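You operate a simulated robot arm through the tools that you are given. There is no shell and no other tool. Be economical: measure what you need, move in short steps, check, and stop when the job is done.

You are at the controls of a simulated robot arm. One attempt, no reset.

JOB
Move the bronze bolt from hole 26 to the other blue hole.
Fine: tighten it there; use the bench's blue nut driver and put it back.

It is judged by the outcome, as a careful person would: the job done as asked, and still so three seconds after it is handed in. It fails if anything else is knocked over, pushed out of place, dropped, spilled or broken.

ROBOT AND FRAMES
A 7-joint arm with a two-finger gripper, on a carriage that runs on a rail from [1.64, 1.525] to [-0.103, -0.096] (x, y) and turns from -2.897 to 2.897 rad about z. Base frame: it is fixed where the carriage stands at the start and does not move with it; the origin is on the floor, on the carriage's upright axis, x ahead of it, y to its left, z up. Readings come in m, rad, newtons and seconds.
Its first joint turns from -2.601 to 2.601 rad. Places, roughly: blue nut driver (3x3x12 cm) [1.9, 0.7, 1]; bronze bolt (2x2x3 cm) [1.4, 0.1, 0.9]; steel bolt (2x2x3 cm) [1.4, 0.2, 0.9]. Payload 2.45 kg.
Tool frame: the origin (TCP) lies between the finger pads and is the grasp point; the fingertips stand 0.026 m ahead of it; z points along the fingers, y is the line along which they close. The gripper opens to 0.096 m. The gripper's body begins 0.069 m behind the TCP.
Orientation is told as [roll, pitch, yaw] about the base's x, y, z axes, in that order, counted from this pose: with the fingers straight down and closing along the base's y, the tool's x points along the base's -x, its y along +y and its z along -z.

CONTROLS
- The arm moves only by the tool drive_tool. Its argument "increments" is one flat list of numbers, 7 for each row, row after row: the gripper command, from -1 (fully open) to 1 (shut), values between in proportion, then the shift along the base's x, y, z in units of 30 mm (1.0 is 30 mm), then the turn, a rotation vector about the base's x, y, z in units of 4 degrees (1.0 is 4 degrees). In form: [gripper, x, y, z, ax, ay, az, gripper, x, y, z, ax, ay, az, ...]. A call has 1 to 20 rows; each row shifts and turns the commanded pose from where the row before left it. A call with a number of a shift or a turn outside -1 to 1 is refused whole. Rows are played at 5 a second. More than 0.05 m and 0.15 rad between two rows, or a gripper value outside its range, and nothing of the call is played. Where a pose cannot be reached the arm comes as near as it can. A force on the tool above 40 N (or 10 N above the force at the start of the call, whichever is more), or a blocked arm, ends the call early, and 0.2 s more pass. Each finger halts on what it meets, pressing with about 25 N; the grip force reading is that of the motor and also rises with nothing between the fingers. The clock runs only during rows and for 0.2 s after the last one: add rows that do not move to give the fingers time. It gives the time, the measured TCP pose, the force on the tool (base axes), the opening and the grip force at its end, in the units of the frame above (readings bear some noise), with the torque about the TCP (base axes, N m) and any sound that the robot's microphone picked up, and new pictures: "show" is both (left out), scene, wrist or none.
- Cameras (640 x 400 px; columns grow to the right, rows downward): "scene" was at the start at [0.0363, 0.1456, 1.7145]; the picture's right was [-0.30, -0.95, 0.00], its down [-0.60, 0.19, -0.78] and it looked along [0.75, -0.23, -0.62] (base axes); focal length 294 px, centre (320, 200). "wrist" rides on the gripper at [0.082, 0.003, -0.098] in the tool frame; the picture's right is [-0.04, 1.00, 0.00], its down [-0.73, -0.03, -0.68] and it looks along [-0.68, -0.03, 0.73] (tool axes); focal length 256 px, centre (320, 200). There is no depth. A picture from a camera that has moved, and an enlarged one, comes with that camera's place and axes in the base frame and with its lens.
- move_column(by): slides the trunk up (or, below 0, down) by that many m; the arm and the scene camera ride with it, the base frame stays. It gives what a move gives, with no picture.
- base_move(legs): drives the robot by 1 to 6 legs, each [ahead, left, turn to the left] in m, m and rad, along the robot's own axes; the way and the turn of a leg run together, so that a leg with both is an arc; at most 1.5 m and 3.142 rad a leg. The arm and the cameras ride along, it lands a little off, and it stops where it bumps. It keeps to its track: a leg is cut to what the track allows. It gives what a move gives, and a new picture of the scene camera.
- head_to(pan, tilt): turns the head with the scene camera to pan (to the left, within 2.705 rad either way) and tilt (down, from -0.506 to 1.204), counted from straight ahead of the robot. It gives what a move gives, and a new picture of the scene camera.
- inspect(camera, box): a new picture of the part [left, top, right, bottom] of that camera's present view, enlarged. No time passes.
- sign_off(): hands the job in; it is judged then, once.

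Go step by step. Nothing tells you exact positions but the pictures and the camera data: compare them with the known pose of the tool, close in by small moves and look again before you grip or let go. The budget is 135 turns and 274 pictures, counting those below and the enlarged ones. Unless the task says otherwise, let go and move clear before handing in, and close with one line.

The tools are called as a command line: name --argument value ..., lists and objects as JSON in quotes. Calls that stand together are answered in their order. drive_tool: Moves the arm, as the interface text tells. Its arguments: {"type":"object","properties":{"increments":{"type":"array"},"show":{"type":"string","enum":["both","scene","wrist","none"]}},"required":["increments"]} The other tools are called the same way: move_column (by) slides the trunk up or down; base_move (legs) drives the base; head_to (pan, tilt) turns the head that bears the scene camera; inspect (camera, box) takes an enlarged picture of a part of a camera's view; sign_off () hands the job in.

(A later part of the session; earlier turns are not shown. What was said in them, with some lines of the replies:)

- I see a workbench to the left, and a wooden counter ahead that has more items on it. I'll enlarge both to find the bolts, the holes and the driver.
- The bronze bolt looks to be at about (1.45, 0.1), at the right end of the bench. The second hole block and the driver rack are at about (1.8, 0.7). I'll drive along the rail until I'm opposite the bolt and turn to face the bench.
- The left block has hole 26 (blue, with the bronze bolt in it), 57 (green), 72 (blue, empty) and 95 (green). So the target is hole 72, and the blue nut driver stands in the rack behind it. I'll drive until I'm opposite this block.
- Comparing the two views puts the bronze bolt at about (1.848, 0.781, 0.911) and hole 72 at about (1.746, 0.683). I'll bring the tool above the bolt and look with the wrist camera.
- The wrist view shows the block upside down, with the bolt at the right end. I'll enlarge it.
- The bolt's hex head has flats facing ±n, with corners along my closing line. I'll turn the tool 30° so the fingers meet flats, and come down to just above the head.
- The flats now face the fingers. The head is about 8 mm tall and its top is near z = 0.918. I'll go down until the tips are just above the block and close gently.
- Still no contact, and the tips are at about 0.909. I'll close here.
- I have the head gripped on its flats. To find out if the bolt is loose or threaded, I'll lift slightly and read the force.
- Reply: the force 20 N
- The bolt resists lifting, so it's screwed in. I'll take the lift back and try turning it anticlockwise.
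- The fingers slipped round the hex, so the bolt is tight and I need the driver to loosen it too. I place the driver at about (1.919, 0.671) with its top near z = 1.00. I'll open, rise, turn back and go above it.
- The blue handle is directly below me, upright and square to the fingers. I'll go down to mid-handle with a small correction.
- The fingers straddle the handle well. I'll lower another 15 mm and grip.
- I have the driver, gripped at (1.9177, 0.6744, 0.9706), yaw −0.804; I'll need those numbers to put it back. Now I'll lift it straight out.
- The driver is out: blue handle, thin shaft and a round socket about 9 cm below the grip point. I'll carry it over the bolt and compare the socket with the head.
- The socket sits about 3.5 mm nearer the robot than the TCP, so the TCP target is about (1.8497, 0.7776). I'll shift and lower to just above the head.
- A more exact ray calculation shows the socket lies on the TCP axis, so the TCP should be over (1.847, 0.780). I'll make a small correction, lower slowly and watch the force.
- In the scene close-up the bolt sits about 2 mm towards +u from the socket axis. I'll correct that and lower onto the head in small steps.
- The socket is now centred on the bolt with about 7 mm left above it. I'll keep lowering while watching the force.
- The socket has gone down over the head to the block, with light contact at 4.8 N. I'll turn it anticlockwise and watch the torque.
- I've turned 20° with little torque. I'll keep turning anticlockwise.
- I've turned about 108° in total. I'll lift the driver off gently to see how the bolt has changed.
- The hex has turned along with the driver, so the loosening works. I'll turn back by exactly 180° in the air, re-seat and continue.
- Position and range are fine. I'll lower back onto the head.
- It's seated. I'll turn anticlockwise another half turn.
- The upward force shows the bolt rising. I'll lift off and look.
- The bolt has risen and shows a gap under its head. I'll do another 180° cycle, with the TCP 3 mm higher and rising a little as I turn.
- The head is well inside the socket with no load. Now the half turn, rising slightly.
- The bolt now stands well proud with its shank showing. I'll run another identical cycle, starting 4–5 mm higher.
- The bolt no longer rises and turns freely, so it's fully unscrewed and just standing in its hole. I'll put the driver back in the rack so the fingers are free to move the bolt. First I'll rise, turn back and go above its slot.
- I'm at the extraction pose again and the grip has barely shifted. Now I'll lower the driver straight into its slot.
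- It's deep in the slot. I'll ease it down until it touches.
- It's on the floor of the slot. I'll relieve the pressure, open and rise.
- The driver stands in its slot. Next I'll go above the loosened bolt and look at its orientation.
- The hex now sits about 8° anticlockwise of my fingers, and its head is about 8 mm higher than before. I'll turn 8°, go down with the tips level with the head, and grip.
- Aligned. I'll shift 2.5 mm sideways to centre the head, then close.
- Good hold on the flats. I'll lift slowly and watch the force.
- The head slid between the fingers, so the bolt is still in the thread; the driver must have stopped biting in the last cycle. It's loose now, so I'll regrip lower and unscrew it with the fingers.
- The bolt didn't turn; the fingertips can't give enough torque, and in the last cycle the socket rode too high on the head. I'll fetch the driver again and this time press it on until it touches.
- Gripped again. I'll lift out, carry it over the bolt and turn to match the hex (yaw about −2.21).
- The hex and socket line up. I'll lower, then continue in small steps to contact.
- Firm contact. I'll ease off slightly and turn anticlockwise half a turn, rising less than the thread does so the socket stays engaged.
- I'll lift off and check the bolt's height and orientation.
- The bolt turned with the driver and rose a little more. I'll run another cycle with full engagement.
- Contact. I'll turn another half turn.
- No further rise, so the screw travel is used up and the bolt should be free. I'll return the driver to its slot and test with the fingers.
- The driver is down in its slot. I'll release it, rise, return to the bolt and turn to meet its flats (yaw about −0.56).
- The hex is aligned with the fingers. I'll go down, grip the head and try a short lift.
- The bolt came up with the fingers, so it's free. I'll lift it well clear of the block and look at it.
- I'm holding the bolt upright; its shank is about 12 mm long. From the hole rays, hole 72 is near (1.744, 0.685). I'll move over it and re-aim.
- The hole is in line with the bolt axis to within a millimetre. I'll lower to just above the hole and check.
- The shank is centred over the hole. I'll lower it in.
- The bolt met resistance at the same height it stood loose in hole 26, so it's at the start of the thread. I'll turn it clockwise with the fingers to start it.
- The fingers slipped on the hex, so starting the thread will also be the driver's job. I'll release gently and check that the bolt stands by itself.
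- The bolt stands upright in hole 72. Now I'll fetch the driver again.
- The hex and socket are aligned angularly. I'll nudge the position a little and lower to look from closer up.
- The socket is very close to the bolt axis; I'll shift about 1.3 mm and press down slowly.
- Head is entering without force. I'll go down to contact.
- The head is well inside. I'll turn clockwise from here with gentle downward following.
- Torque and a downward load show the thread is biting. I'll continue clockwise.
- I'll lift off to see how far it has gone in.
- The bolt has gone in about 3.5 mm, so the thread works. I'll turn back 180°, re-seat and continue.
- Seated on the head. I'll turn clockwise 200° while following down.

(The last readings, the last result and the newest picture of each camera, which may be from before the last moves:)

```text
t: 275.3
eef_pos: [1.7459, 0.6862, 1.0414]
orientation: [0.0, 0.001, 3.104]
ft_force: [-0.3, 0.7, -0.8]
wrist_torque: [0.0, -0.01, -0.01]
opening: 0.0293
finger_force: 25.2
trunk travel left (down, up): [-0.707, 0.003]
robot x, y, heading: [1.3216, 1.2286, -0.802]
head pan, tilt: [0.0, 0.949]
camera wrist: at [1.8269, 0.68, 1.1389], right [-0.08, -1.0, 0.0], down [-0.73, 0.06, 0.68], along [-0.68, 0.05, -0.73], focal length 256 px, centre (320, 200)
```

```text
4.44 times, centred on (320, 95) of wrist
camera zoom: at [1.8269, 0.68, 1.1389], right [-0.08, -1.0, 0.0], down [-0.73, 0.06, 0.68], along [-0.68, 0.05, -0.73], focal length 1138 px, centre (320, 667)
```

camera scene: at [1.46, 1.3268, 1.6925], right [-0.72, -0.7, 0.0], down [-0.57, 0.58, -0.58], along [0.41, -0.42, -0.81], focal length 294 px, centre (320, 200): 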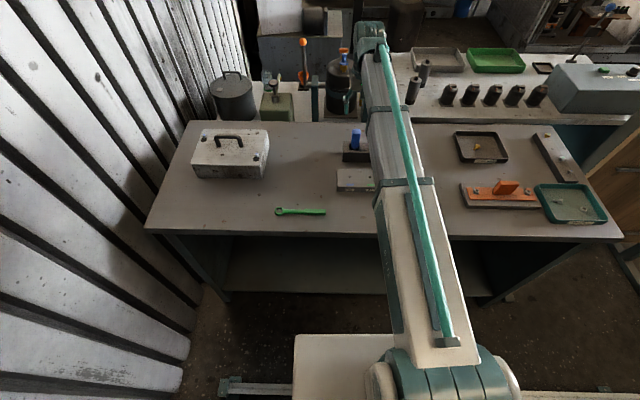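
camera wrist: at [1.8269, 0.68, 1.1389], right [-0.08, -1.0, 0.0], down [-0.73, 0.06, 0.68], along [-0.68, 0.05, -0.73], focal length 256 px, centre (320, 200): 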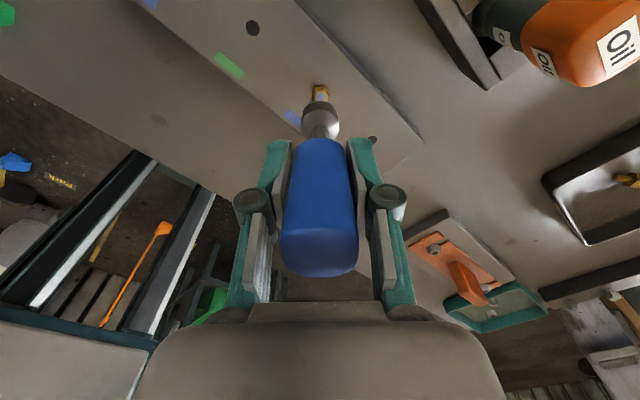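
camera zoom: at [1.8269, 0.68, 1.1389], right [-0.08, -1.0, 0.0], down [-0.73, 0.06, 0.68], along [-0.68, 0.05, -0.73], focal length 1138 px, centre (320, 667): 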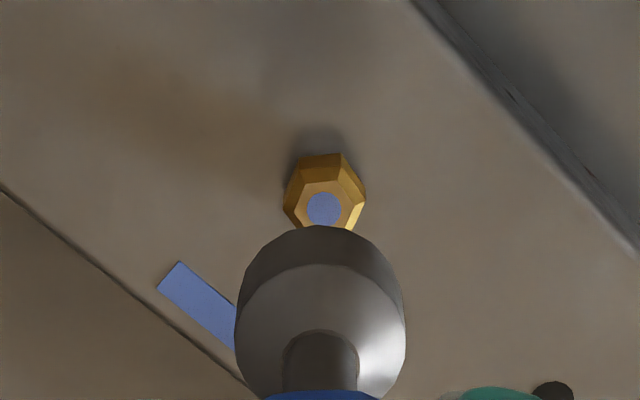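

The bolt is nearly down. I'll run one more long cycle: turn back about 247° to re-engage, then tighten.

drive_tool --increments '[1, 0, 0, 0, 0, 0, 1, 1, 0, 0, 0, 0, 0, 1, 1, 0, 0, 0, 0, 0, 1, 1, 0, 0, 0, 0, 0, 1, 1, 0, 0, 0, 0, 0, 1, 1, 0, 0, 0, 0, 0, 1, 1, 0, 0, 0, 0, 0, 1, 1, 0, 0, 0, 0, 0, 1, 1, 0, 0, 0, 0, 0, 1, 1, 0, 0, 0, 0, 0, 1, 1, 0, 0, 0, 0, 0, 1, 1, 0, 0, 0, 0, 0, 1, 1, 0, 0, 0, 0, 0, 1, 1, 0, 0, 0, 0, 0, 1, 1, 0, 0, 0, 0, 0, 1, 1, 0, 0, 0, 0, 0, 1, 1, 0, 0, 0, 0, 0, 1, 1, 0, 0, 0, 0, 0, 1, 1, 0, 0, 0, 0, 0, 1, 1, 0, 0, 0, 0, 0, 1]' --show "none"

drive_tool --increments '[1, 0, 0, 0, 0, 0, 1, 1, 0, 0, 0, 0, 0, 1, 1, 0, 0, 0, 0, 0, 1, 1, 0, 0, 0, 0, 0, 1, 1, 0, 0, 0, 0, 0, 1, 1, 0, 0, 0, 0, 0, 1, 1, 0, 0, 0, 0, 0, 1, 1, 0, 0, 0, 0, 0, 1, 1, 0, 0, 0, 0, 0, 1, 1, 0, 0, 0, 0, 0, 1, 1, 0, 0, 0, 0, 0, 1, 1, 0, 0, 0, 0, 0, 1, 1, 0, 0, 0, 0, 0, 1, 1, 0, 0, 0, 0, 0, 1, 1, 0, 0, 0, 0, 0, 1, 1, 0, 0, 0, 0, 0, 1, 1, 0, 0, 0, 0, 0, 1, 1, 0, 0, 0, 0, 0, 1, 1, 0, 0, 0, 0, 0, 1, 1, 0, 0, 0, 0, 0, 1]' --show "none"

drive_tool --increments '[1, 0, 0, 0, 0, 0, 1, 1, 0, 0, 0, 0, 0, 1, 1, 0, 0, 0, 0, 0, 1, 1, 0, 0, 0, 0, 0, 1, 1, 0, 0, 0, 0, 0, 1, 1, 0, 0, 0, 0, 0, 1, 1, 0, 0, 0, 0, 0, 1, 1, 0, 0, 0, 0, 0, 1, 1, 0, 0, 0, 0, 0, 1, 1, 0, 0, 0, 0, 0, 1, 1, 0, 0, 0, 0, 0, 1, 1, 0, 0, 0, 0, 0, 1, 1, 0, 0, 0, 0, 0, 1, 1, 0, 0, 0, 0, 0, 1, 1, 0, 0, 0, 0, 0, 1, 1, 0, 0, 0, 0, 0, 1, 1, 0, 0, 0, 0, 0, 1, 1, 0, 0, 0, 0, 0, 1, 1, 0, 0, 0, 0, 0, 1, 1, 0, 0, 0, 0, 0, 1]' --show "none"

drive_tool --increments '[1, 0, 0, 0, 0, 0, 0.9, 1, 0, 0, 0, 0, 0, 0.8, 1, 0, 0, 0, 0, 0, 0]' --show "wrist"

inspect --camera "scene" --box '[375, 155, 415, 185]'

inspect --camera "wrist" --box '[260, 50, 380, 140]'

```text
t: 279.5
eef_pos: [1.7459, 0.6867, 1.0419]
orientation: [0.0, -0.001, -1.781]
ft_force: [0.1, -0.8, -1.0]
wrist_torque: [-0.01, 0.01, 0.01]
opening: 0.0293
finger_force: 24.8
trunk travel left (down, up): [-0.707, 0.003]
robot x, y, heading: [1.3192, 1.2253, -0.796]
head pan, tilt: [0.0, 0.949]
```

```text
t: 283.7
eef_pos: [1.7468, 0.6865, 1.0407]
orientation: [0.0, -0.002, -0.385]
ft_force: [0.4, 0.7, -1.2]
wrist_torque: [0.01, -0.04, 0.01]
opening: 0.0296
finger_force: 25.4
trunk travel left (down, up): [-0.707, 0.003]
robot x, y, heading: [1.3212, 1.2263, -0.8]
head pan, tilt: [0.0, 0.949]
```

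```text
t: 287.9
eef_pos: [1.7462, 0.6868, 1.0422]
orientation: [0.001, 0.001, 1.01]
ft_force: [-0.5, -0.3, -1.6]
wrist_torque: [0.02, 0.01, -0.02]
opening: 0.0297
finger_force: 25.1
trunk travel left (down, up): [-0.707, 0.003]
robot x, y, heading: [1.3204, 1.2249, -0.799]
head pan, tilt: [0.0, 0.949]
```

```text
t: 288.7
eef_pos: [1.7464, 0.6851, 1.0428]
orientation: [0.0, 0.001, 1.129]
ft_force: [-0.5, -0.5, -1.7]
wrist_torque: [0.03, 0.04, 0.0]
opening: 0.0293
finger_force: 24.8
trunk travel left (down, up): [-0.707, 0.003]
robot x, y, heading: [1.3218, 1.225, -0.802]
head pan, tilt: [0.0, 0.949]
camera wrist: at [1.7074, 0.6134, 1.1392], right [-0.89, 0.46, 0.0], down [0.34, 0.65, 0.68], along [0.31, 0.6, -0.73], focal length 256 px, centre (320, 200)
```

wrist: 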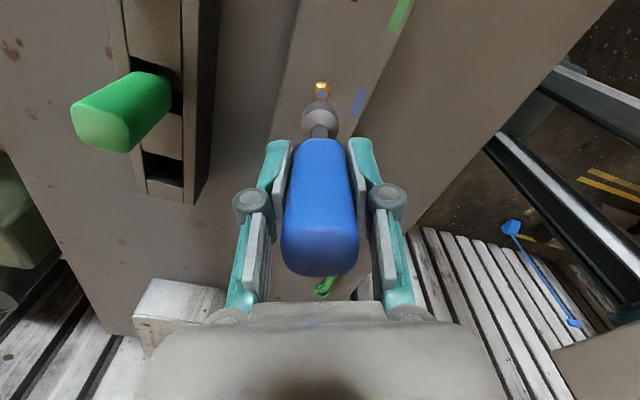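

```text
13.33 times, centred on (395, 170) of scene
camera zoom: at [1.46, 1.3267, 1.6925], right [-0.72, -0.7, 0.0], down [-0.57, 0.58, -0.58], along [0.41, -0.42, -0.81], focal length 3915 px, centre (-680, 600)
```

zoom: 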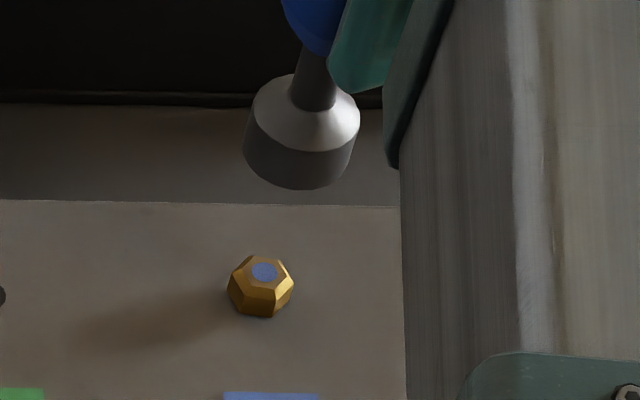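

```text
4.44 times, centred on (320, 95) of wrist
camera zoom: at [1.7074, 0.6134, 1.1392], right [-0.89, 0.46, 0.0], down [0.34, 0.65, 0.68], along [0.31, 0.6, -0.73], focal length 1138 px, centre (320, 667)
```

zoom: 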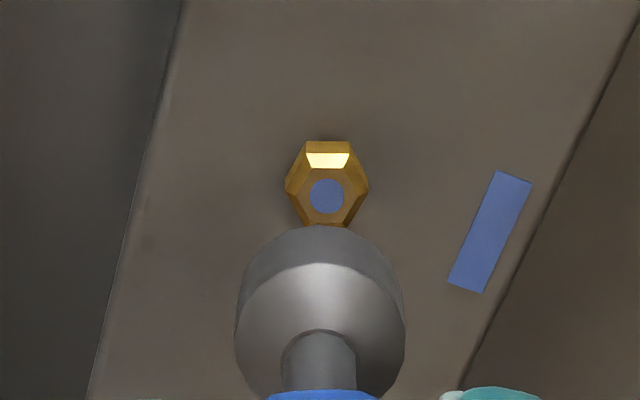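

drive_tool --increments '[1, -0.005, 0.06, -0.5, 0, 0, 0, 1, 0, 0, -0.5, 0, 0, 0, 1, 0, 0, -0.3, 0, 0, 0, 1, 0, 0, -0.2, 0, 0, 0, 1, 0, 0, -0.12, 0, 0, 0, 1, 0, 0, -0.1, 0, 0, 0, 1, 0, 0, 0, 0, 0, 0]' --show "none"

inspect --camera "scene" --box '[375, 160, 415, 190]'

```text
t: 290.3
eef_pos: [1.7448, 0.6881, 0.9902]
orientation: [-0.001, 0.0, 1.127]
ft_force: [-3.7, -4.6, -1.1]
wrist_torque: [-0.32, 0.29, -0.03]
opening: 0.0297
finger_force: 25.0
trunk travel left (down, up): [-0.707, 0.003]
robot x, y, heading: [1.3198, 1.2238, -0.801]
head pan, tilt: [0.0, 0.949]
```

```text
13.33 times, centred on (395, 175) of scene
camera zoom: at [1.4596, 1.3262, 1.6926], right [-0.72, -0.7, 0.0], down [-0.57, 0.58, -0.58], along [0.41, -0.42, -0.81], focal length 3915 px, centre (-680, 533)
```

zoom: 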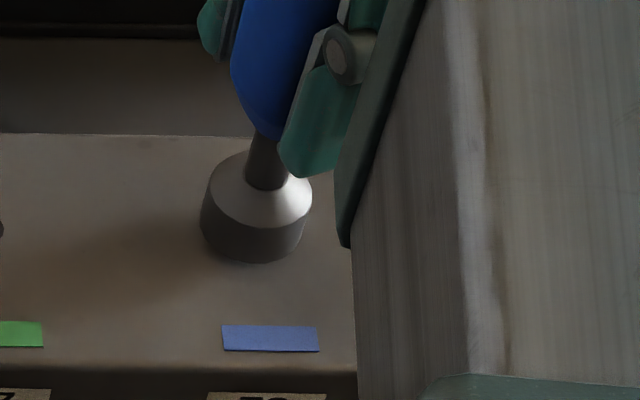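

drive_tool --increments '[1, -0.02, -0.04, 0, 0, 0, 0, 1, 0, 0, -0.08, 0, 0, 0, 1, 0, 0, -0.06, 0, 0, 0, 1, 0, 0, 0, 0, 0, 0]' --show "none"

```text
t: 291.3
eef_pos: [1.7448, 0.6878, 0.9859]
orientation: [0.0, 0.0, 1.128]
ft_force: [-2.5, -4.0, 0.7]
wrist_torque: [-0.28, 0.17, -0.01]
opening: 0.0291
finger_force: 25.2
trunk travel left (down, up): [-0.707, 0.003]
robot x, y, heading: [1.3218, 1.2281, -0.797]
head pan, tilt: [0.0, 0.949]
```

drive_tool --increments '[1, -0.01, -0.02, -0.06, 0, 0, 0, 1, 0, 0, -0.04, 0, 0, 0, 1, 0, 0, 0, 0, 0, 0]' --show "none"

inspect --camera "scene" --box '[375, 160, 415, 190]'

```text
t: 292.1
eef_pos: [1.7451, 0.6883, 0.9834]
orientation: [-0.001, -0.001, 1.127]
ft_force: [1.9, -2.6, 19.4]
wrist_torque: [-0.06, -0.05, -0.01]
opening: 0.0297
finger_force: 24.7
trunk travel left (down, up): [-0.707, 0.003]
robot x, y, heading: [1.3218, 1.2289, -0.801]
head pan, tilt: [0.0, 0.949]
```

```text
13.33 times, centred on (395, 175) of scene
camera zoom: at [1.459, 1.3279, 1.6927], right [-0.72, -0.7, 0.0], down [-0.57, 0.58, -0.58], along [0.41, -0.42, -0.81], focal length 3915 px, centre (-680, 533)
```

zoom: 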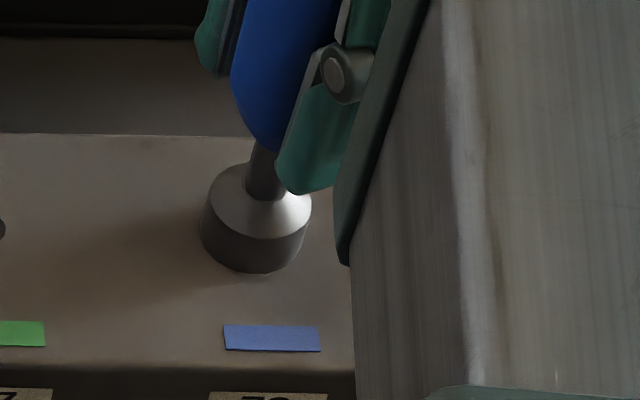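

Seated. Now the final tightening clockwise, watching the torque.

drive_tool --increments '[1, 0, 0, -0.002, 0, 0, -1, 1, 0, 0, -0.002, 0, 0, -1, 1, 0, 0, -0.002, 0, 0, -1, 1, 0, 0, -0.002, 0, 0, -1, 1, 0, 0, -0.002, 0, 0, -1, 1, 0, 0, -0.002, 0, 0, -1, 1, 0, 0, -0.002, 0, 0, -1, 1, 0, 0, -0.002, 0, 0, -1, 1, 0, 0, -0.002, 0, 0, -1, 1, 0, 0, -0.002, 0, 0, -1, 1, 0, 0, -0.002, 0, 0, -1, 1, 0, 0, -0.002, 0, 0, -1, 1, 0, 0, -0.002, 0, 0, -1, 1, 0, 0, -0.002, 0, 0, -1, 1, 0, 0, -0.002, 0, 0, -1, 1, 0, 0, -0.002, 0, 0, -1, 1, 0, 0, -0.002, 0, 0, -1, 1, 0, 0, -0.002, 0, 0, -1, 1, 0, 0, -0.002, 0, 0, -1, 1, 0, 0, -0.002, 0, 0, -1]' --show "none"

drive_tool --increments '[1, 0, 0, -0.002, 0, 0, -1, 1, 0, 0, -0.002, 0, 0, -1, 1, 0, 0, -0.002, 0, 0, -1, 1, 0, 0, -0.002, 0, 0, -1, 1, 0, 0, -0.002, 0, 0, -1, 1, 0, 0, -0.002, 0, 0, -1, 1, 0, 0, -0.002, 0, 0, -1, 1, 0, 0, -0.002, 0, 0, -1, 1, 0, 0, -0.002, 0, 0, -1, 1, 0, 0, -0.002, 0, 0, -1, 1, 0, 0, -0.002, 0, 0, -1, 1, 0, 0, -0.002, 0, 0, -1, 1, 0, 0, -0.002, 0, 0, -1, 1, 0, 0, -0.002, 0, 0, -1, 1, 0, 0, -0.002, 0, 0, -1, 1, 0, 0, -0.002, 0, 0, -1, 1, 0, 0, -0.002, 0, 0, -1, 1, 0, 0, -0.002, 0, 0, -1, 1, 0, 0, -0.002, 0, 0, -1, 1, 0, 0, -0.002, 0, 0, -1]' --show "none"

inspect --camera "scene" --box '[375, 160, 415, 190]'

```text
t: 296.3
eef_pos: [1.7443, 0.6871, 0.9814]
orientation: [0.001, -0.001, -0.269]
ft_force: [0.0, -0.4, 10.7]
wrist_torque: [-0.02, 0.01, 0.12]
opening: 0.0291
finger_force: 25.3
trunk travel left (down, up): [-0.707, 0.003]
robot x, y, heading: [1.3205, 1.2275, -0.801]
head pan, tilt: [0.0, 0.949]
```

```text
t: 300.5
eef_pos: [1.7448, 0.6864, 0.9797]
orientation: [0.0, 0.0, -1.667]
ft_force: [-0.2, -1.1, 13.9]
wrist_torque: [-0.03, -0.01, 0.53]
opening: 0.0291
finger_force: 24.6
trunk travel left (down, up): [-0.707, 0.003]
robot x, y, heading: [1.318, 1.2254, -0.795]
head pan, tilt: [0.0, 0.949]
```

```text
13.33 times, centred on (395, 175) of scene
camera zoom: at [1.4591, 1.3278, 1.6926], right [-0.72, -0.7, 0.0], down [-0.57, 0.58, -0.58], along [0.41, -0.42, -0.81], focal length 3915 px, centre (-680, 533)
```

zoom: 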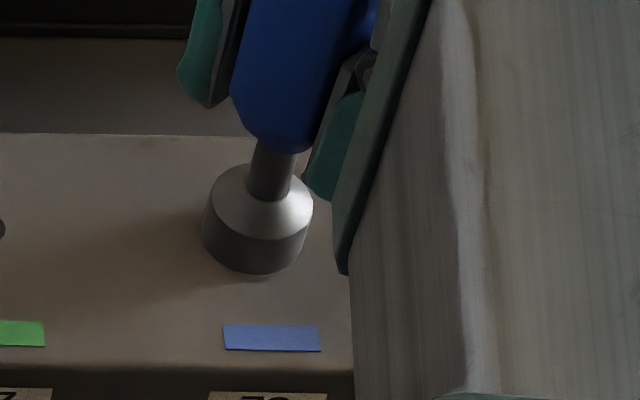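

Torque has jumped to 0.53 N·m, so the head is seated and tight. I'll give one small extra nudge to confirm, then relax and lift off.

drive_tool --increments '[1, 0, 0, 0, 0, 0, -1, 1, 0, 0, 0, 0, 0, -1, 1, 0, 0, 0, 0, 0, 0]' --show "none"

```text
t: 301.3
eef_pos: [1.7438, 0.6869, 0.9795]
orientation: [0.0, 0.0, -1.805]
ft_force: [1.1, 0.1, 13.8]
wrist_torque: [-0.04, -0.06, 0.46]
opening: 0.0298
finger_force: 25.1
trunk travel left (down, up): [-0.707, 0.003]
robot x, y, heading: [1.3226, 1.2311, -0.79]
head pan, tilt: [0.0, 0.949]
```

Tight. I'll release the twist slightly, lift off and inspect.

drive_tool --increments '[1, 0, 0, 0, 0, 0, 1, 1, 0, 0, 0, 0, 0, 0.5, 1, 0, 0, 0.2, 0, 0, 0, 1, 0, 0, 0.5, 0, 0, 0, 1, 0, 0, 0.6, 0, 0, 0, 1, 0, 0, 0.7, 0, 0, 0, 1, 0, 0, 0, 0, 0, 0]' --show "wrist"

inspect --camera "scene" --box '[375, 160, 415, 190]'

inspect --camera "wrist" --box '[240, 50, 400, 280]'

```text
t: 302.9
eef_pos: [1.7446, 0.6874, 1.0394]
orientation: [0.001, 0.0, -1.7]
ft_force: [0.2, -0.7, -1.9]
wrist_torque: [-0.02, 0.0, 0.0]
opening: 0.0289
finger_force: 24.6
trunk travel left (down, up): [-0.707, 0.003]
robot x, y, heading: [1.318, 1.2251, -0.8]
head pan, tilt: [0.0, 0.949]
camera wrist: at [1.7578, 0.7673, 1.1364], right [0.99, -0.17, 0.0], down [-0.12, -0.72, 0.68], along [-0.11, -0.67, -0.73], focal length 256 px, centre (320, 200)
```

wrist: 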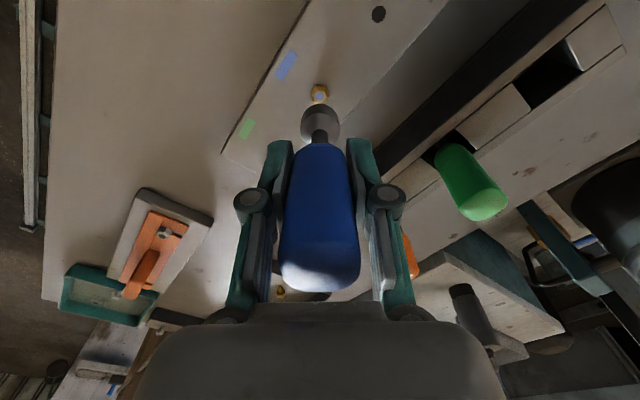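

```text
13.33 times, centred on (395, 175) of scene
camera zoom: at [1.46, 1.3267, 1.6925], right [-0.72, -0.7, 0.0], down [-0.57, 0.58, -0.58], along [0.41, -0.42, -0.81], focal length 3915 px, centre (-680, 533)
```

zoom: 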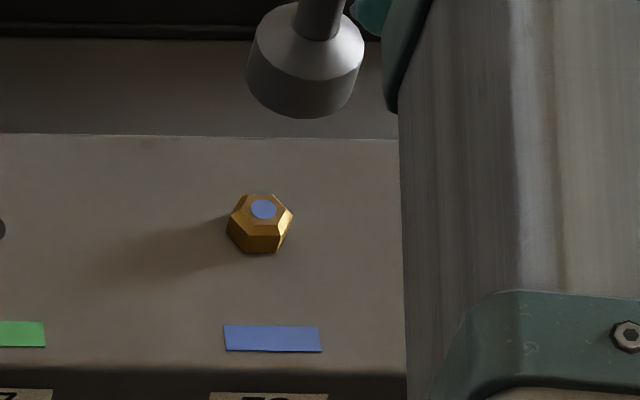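

```text
1.74 times, centred on (320, 165) of wrist
camera zoom: at [1.7578, 0.7673, 1.1364], right [0.99, -0.17, 0.0], down [-0.12, -0.72, 0.68], along [-0.11, -0.67, -0.73], focal length 445 px, centre (320, 261)
```

zoom: 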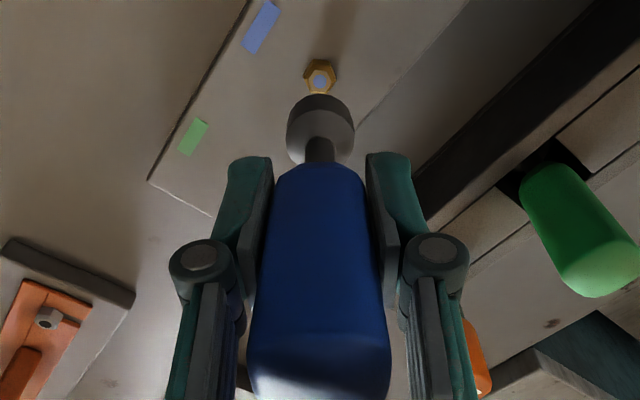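

The bolt head is flush on the block at hole 72. Now I'll put the driver back: rise, turn to yaw −0.805 and go above its slot.

drive_tool --increments '[1, 0, 0, 0.6, 0, 0, 1, 1, 0, 0, 0.6, 0, 0, 1, 1, 0, 0, 0.6, 0, 0, 1, 1, 0, 0, 0.6, 0, 0, 1, 1, 0, 0, 0.2, 0, 0, 1, 1, 0, 0, 0, 0, 0, 1, 1, 0, 0, 0, 0, 0, 1, 1, 0, 0, 0, 0, 0, 1, 1, 0, 0, 0, 0, 0, 1, 1, 0, 0, 0, 0, 0, 1, 1, 0, 0, 0, 0, 0, 1, 1, 0, 0, 0, 0, 0, 1, 1, 0, 0, 0, 0, 0, 0.8, 1, 0.968, -0.069, 0, 0, 0, 0, 1, 0.968, -0.069, 0, 0, 0, 0, 1, 0.968, -0.069, 0, 0, 0, 0, 1, 0.968, -0.069, 0, 0, 0, 0, 1, 0.968, -0.069, 0, 0, 0, 0, 1, 0.968, -0.069, 0, 0, 0, 0, 1, 0, 0, 0, 0, 0, 0]' --show "both"

inspect --camera "wrist" --box '[180, 10, 460, 300]'

```text
t: 307.1
eef_pos: [1.9176, 0.6734, 1.1183]
orientation: [0.0, 0.0, -0.808]
ft_force: [0.1, -0.4, -0.7]
wrist_torque: [0.04, 0.03, -0.01]
opening: 0.0289
finger_force: 25.1
trunk travel left (down, up): [-0.707, 0.003]
robot x, y, heading: [1.3194, 1.2273, -0.798]
head pan, tilt: [0.0, 0.949]
camera scene: at [1.4598, 1.3267, 1.6925], right [-0.72, -0.7, 0.0], down [-0.57, 0.58, -0.58], along [0.41, -0.42, -0.81], focal length 294 px, centre (320, 200)
camera wrist: at [1.8631, 0.7342, 1.2154], right [0.75, 0.66, 0.0], down [0.49, -0.55, 0.68], along [0.45, -0.51, -0.73], focal length 256 px, centre (320, 200)
```

scene: 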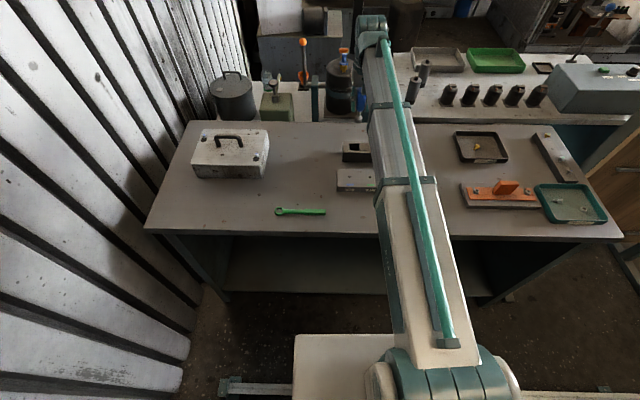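
wrist: 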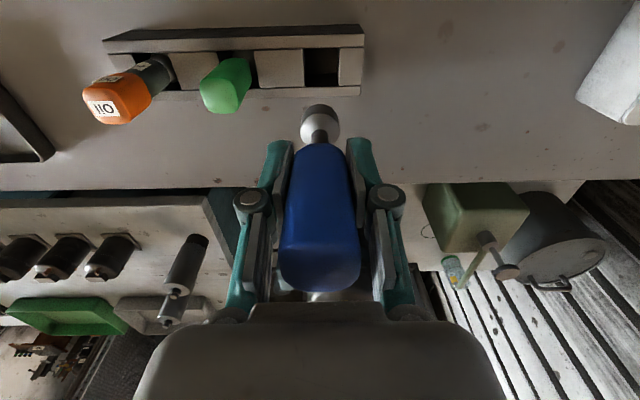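

```text
1.38 times, centred on (320, 155) of wrist
camera zoom: at [1.8631, 0.7342, 1.2154], right [0.75, 0.66, 0.0], down [0.49, -0.55, 0.68], along [0.45, -0.51, -0.73], focal length 353 px, centre (320, 262)
```

zoom: 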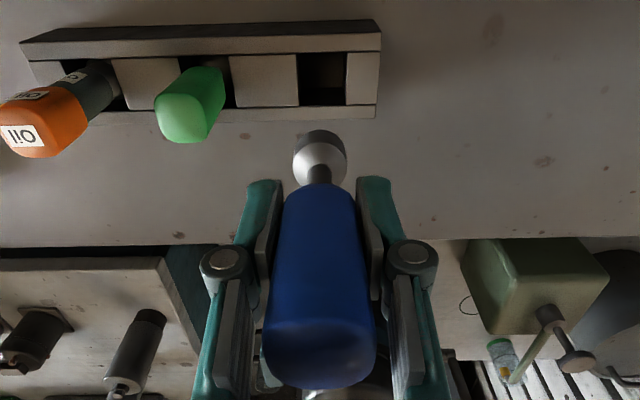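

drive_tool --increments '[1, 0, 0, -0.6, 0, 0, 0, 1, 0, 0, -0.6, 0, 0, 0, 1, 0, 0, -0.6, 0, 0, 0, 1, 0, 0, -0.5, 0, 0, 0, 1, 0, 0, -0.5, 0, 0, 0, 1, 0, 0, -0.4, 0, 0, 0, 1, 0, 0, -0.4, 0, 0, 0, 1, 0, 0, -0.4, 0, 0, 0, 1, 0, 0, -0.4, 0, 0, 0, 1, 0, 0, -0.3, 0, 0, 0, 1, 0, 0, -0.24, 0, 0, 0, 1, 0, 0, 0, 0, 0, 0]' --show "wrist"

inspect --camera "wrist" --box '[220, 60, 420, 300]'

```text
t: 309.7
eef_pos: [1.9184, 0.6748, 0.9689]
orientation: [0.0, 0.0, -0.807]
ft_force: [0.0, -0.2, -0.7]
wrist_torque: [-0.02, -0.02, -0.01]
opening: 0.0287
finger_force: 24.6
trunk travel left (down, up): [-0.707, 0.003]
robot x, y, heading: [1.3203, 1.2257, -0.801]
head pan, tilt: [0.0, 0.949]
camera wrist: at [1.8645, 0.7345, 1.0667], right [0.75, 0.66, 0.0], down [0.49, -0.55, 0.68], along [0.45, -0.51, -0.73], focal length 256 px, centre (320, 200)
```

wrist: 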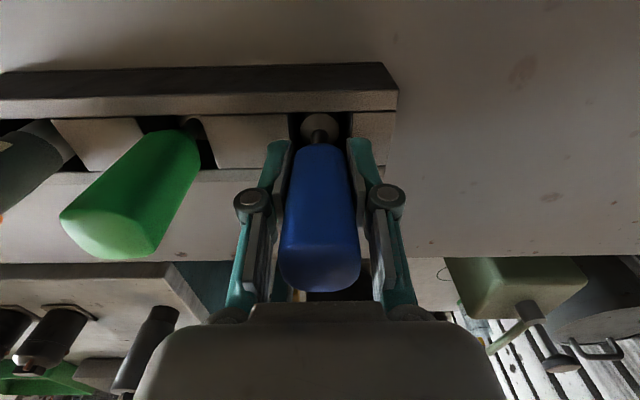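

```text
1.67 times, centred on (320, 180) of wrist
camera zoom: at [1.8645, 0.7345, 1.0667], right [0.75, 0.66, 0.0], down [0.49, -0.55, 0.68], along [0.45, -0.51, -0.73], focal length 427 px, centre (320, 233)
```

zoom: 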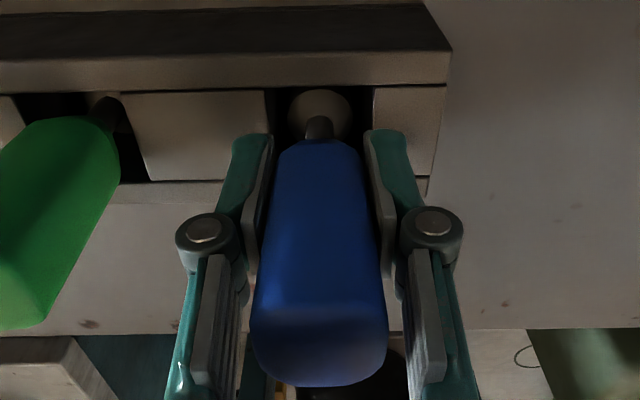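

The socket is in the slot. I'll lower in small steps and watch for contact.

drive_tool --increments '[1, 0, 0, -0.1, 0, 0, 0, 1, 0, 0, -0.08, 0, 0, 0, 1, 0, 0, 0, 0, 0, 0]' --show "none"

drive_tool --increments '[1, 0, 0, -0.08, 0, 0, 0, 1, 0, 0, 0, 0, 0, 0]' --show "wrist"

inspect --camera "wrist" --box '[220, 80, 420, 240]'

```text
t: 310.5
eef_pos: [1.9188, 0.6739, 0.9649]
orientation: [0.001, 0.0, -0.805]
ft_force: [0.4, -0.1, -0.4]
wrist_torque: [0.0, -0.02, 0.01]
opening: 0.029
finger_force: 24.8
trunk travel left (down, up): [-0.707, 0.003]
robot x, y, heading: [1.3236, 1.2255, -0.799]
head pan, tilt: [0.0, 0.949]
```

```text
t: 311.1
eef_pos: [1.9188, 0.6731, 0.9619]
orientation: [0.0, 0.0, -0.807]
ft_force: [0.1, -1.0, -0.7]
wrist_torque: [-0.02, 0.0, -0.03]
opening: 0.0291
finger_force: 25.2
trunk travel left (down, up): [-0.707, 0.003]
robot x, y, heading: [1.3192, 1.2245, -0.797]
head pan, tilt: [0.0, 0.949]
camera wrist: at [1.8649, 0.7349, 1.0582], right [0.75, 0.66, 0.0], down [0.49, -0.55, 0.68], along [0.45, -0.51, -0.73], focal length 256 px, centre (320, 200)
```

wrist: 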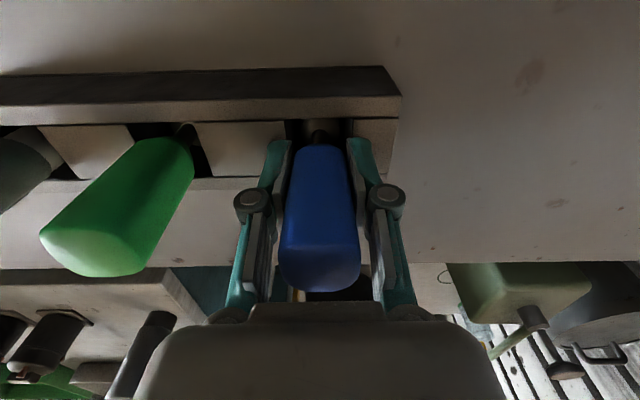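

```text
2.50 times, centred on (320, 160) of wrist
camera zoom: at [1.8649, 0.7349, 1.0582], right [0.75, 0.66, 0.0], down [0.49, -0.55, 0.68], along [0.45, -0.51, -0.73], focal length 640 px, centre (320, 300)
```

zoom: 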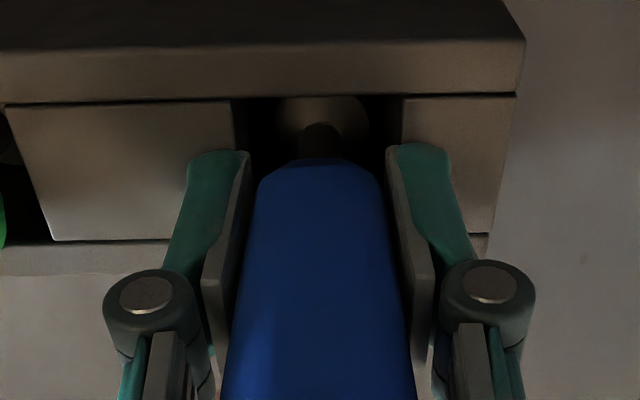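

drive_tool --increments '[1, 0, 0, -0.08, 0, 0, 0, 1, 0, 0, 0, 0, 0, 0]' --show "none"

drive_tool --increments '[1, 0, 0, -0.06, 0, 0, 0, 1, 0, 0, 0, 0, 0, 0]' --show "none"

```text
t: 311.7
eef_pos: [1.9197, 0.6747, 0.9587]
orientation: [0.002, 0.002, -0.806]
ft_force: [0.1, -0.5, -1.2]
wrist_torque: [0.03, 0.0, -0.02]
opening: 0.029
finger_force: 24.9
trunk travel left (down, up): [-0.707, 0.003]
robot x, y, heading: [1.3206, 1.227, -0.795]
head pan, tilt: [0.0, 0.949]
```

```text
t: 312.3
eef_pos: [1.9183, 0.6748, 0.9563]
orientation: [0.001, -0.002, -0.806]
ft_force: [2.2, -1.3, 6.6]
wrist_torque: [0.0, -0.02, 0.0]
opening: 0.0291
finger_force: 25.6
trunk travel left (down, up): [-0.707, 0.003]
robot x, y, heading: [1.319, 1.2298, -0.797]
head pan, tilt: [0.0, 0.949]
```

It touched at the predicted depth, so the driver is standing on the slot floor. I'll open, rise and check.

drive_tool --increments '[1, 0, 0, 0.02, 0, 0, 0, 0.1, 0, 0, 0, 0, 0, 0, -0.1, 0, 0, 0, 0, 0, 0, -0.1, 0, 0, 0, 0, 0, 0, -0.1, 0, 0, 0.4, 0, 0, 0, -0.3, 0, 0, 0.8, 0, 0, 0, -0.4, 0, 0, 0.9, 0, 0, 0, -0.4, 0, 0, 0.9, 0, 0, 0, -0.4, 0, 0, 0.9, 0, 0, 0, -0.4, 0, 0, 0.9, 0, 0, 0, -0.4, 0, 0, 0, 0, 0, 0]' --show "wrist"

inspect --camera "wrist" --box '[60, 10, 380, 140]'

```text
t: 314.7
eef_pos: [1.9171, 0.674, 1.1032]
orientation: [0.0, 0.001, -0.804]
ft_force: [-0.8, 0.2, 0.9]
wrist_torque: [0.01, 0.03, -0.03]
opening: 0.0673
finger_force: 0.1
trunk travel left (down, up): [-0.707, 0.003]
robot x, y, heading: [1.3164, 1.2268, -0.802]
head pan, tilt: [0.0, 0.949]
camera wrist: at [1.863, 0.7348, 1.2003], right [0.75, 0.66, 0.0], down [0.49, -0.55, 0.68], along [0.45, -0.51, -0.73], focal length 256 px, centre (320, 200)
```

wrist: 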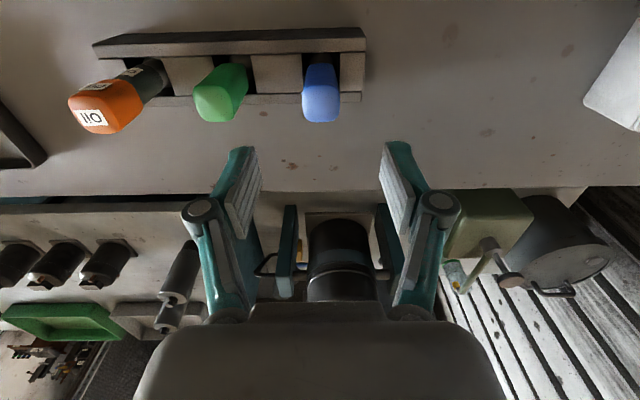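

```text
2.00 times, centred on (220, 75) of wrist
camera zoom: at [1.863, 0.7348, 1.2003], right [0.75, 0.66, 0.0], down [0.49, -0.55, 0.68], along [0.45, -0.51, -0.73], focal length 512 px, centre (520, 450)
```

zoom: 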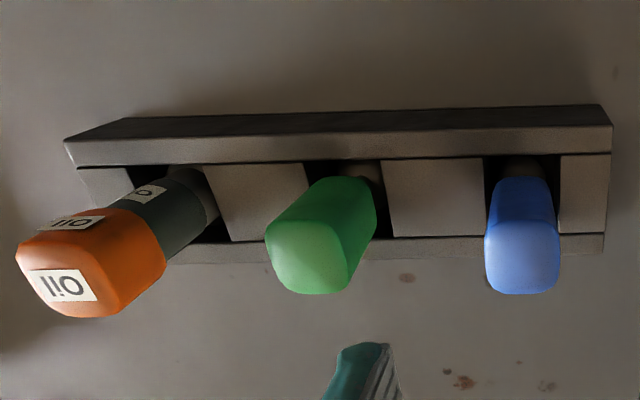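

The driver stands in its slot as before. I'll pull the arm back and check the whole bench.

drive_tool --increments '[-0.4, 0, 0, 0.9, 0, 0, 0, -0.4, 0, 0, 0.9, 0, 0, 0, -0.4, -0.9, 0.1, 0.6, 0, 0, 0, -0.4, -0.9, 0.1, 0.6, 0, 0, 0, -0.4, -0.9, 0.1, 0.4, 0, 0, 0, -0.4, -0.9, 0, 0, 0, 0, 0, -0.4, -0.9, 0, 0, 0, 0, 0, -0.4, -0.9, 0, 0, 0, 0, 0, -0.4, -0.9, 0, 0, 0, 0, 0, -0.4, -0.9, 0, 0, 0, 0, 0, -0.4, -0.9, 0, 0, 0, 0, 0, -0.4, -0.9, 0, 0, 0, 0, 0, -0.4, -0.9, 0, 0, 0, 0, 0, -0.4, 0, 0, 0, 0, 0, 0]' --show "both"

inspect --camera "scene" --box '[325, 120, 435, 205]'

```text
t: 317.7
eef_pos: [1.6215, 0.6838, 1.2042]
orientation: [-0.001, -0.001, -0.805]
ft_force: [1.2, 0.6, 0.0]
wrist_torque: [0.0, -0.02, 0.0]
opening: 0.0673
finger_force: 0.0
trunk travel left (down, up): [-0.707, 0.003]
robot x, y, heading: [1.3226, 1.2265, -0.799]
head pan, tilt: [0.0, 0.949]
camera scene: at [1.4601, 1.3269, 1.6925], right [-0.72, -0.7, 0.0], down [-0.57, 0.58, -0.58], along [0.41, -0.42, -0.81], focal length 294 px, centre (320, 200)
camera wrist: at [1.5664, 0.7431, 1.3018], right [0.75, 0.66, 0.0], down [0.49, -0.55, 0.68], along [0.45, -0.51, -0.73], focal length 256 px, centre (320, 200)
```

scene: 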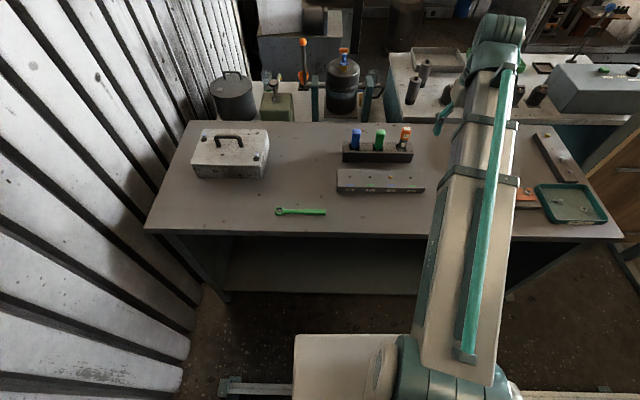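
wrist: 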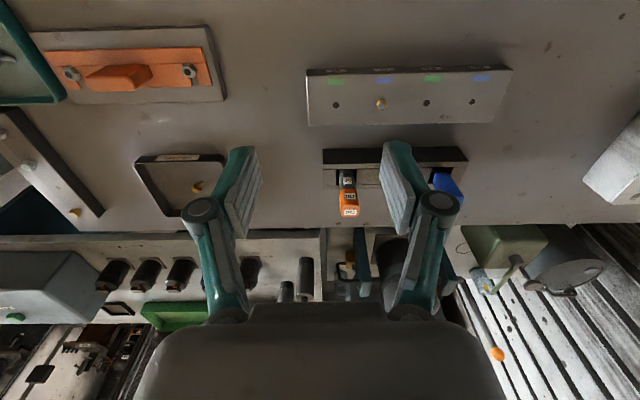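

```text
4.71 times, centred on (380, 162) of scene
camera zoom: at [1.4601, 1.3269, 1.6925], right [-0.72, -0.7, 0.0], down [-0.57, 0.58, -0.58], along [0.41, -0.42, -0.81], focal length 1382 px, centre (38, 376)
```

zoom: 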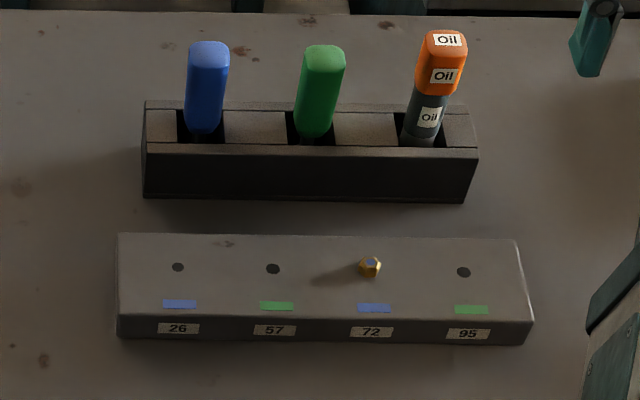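

Everything checks out: the bolt is flush in hole 72, hole 26 is empty, the blue driver stands in its slot, the block hasn't moved and the arm is clear. I'm handing in.

sign_off

```text
The job is handed in.
```

The bronze bolt is now in hole 72, the other blue hole, and tightened there with the blue nut driver (torque rose to about 0.5 N·m); the driver is back in its slot in the rack.
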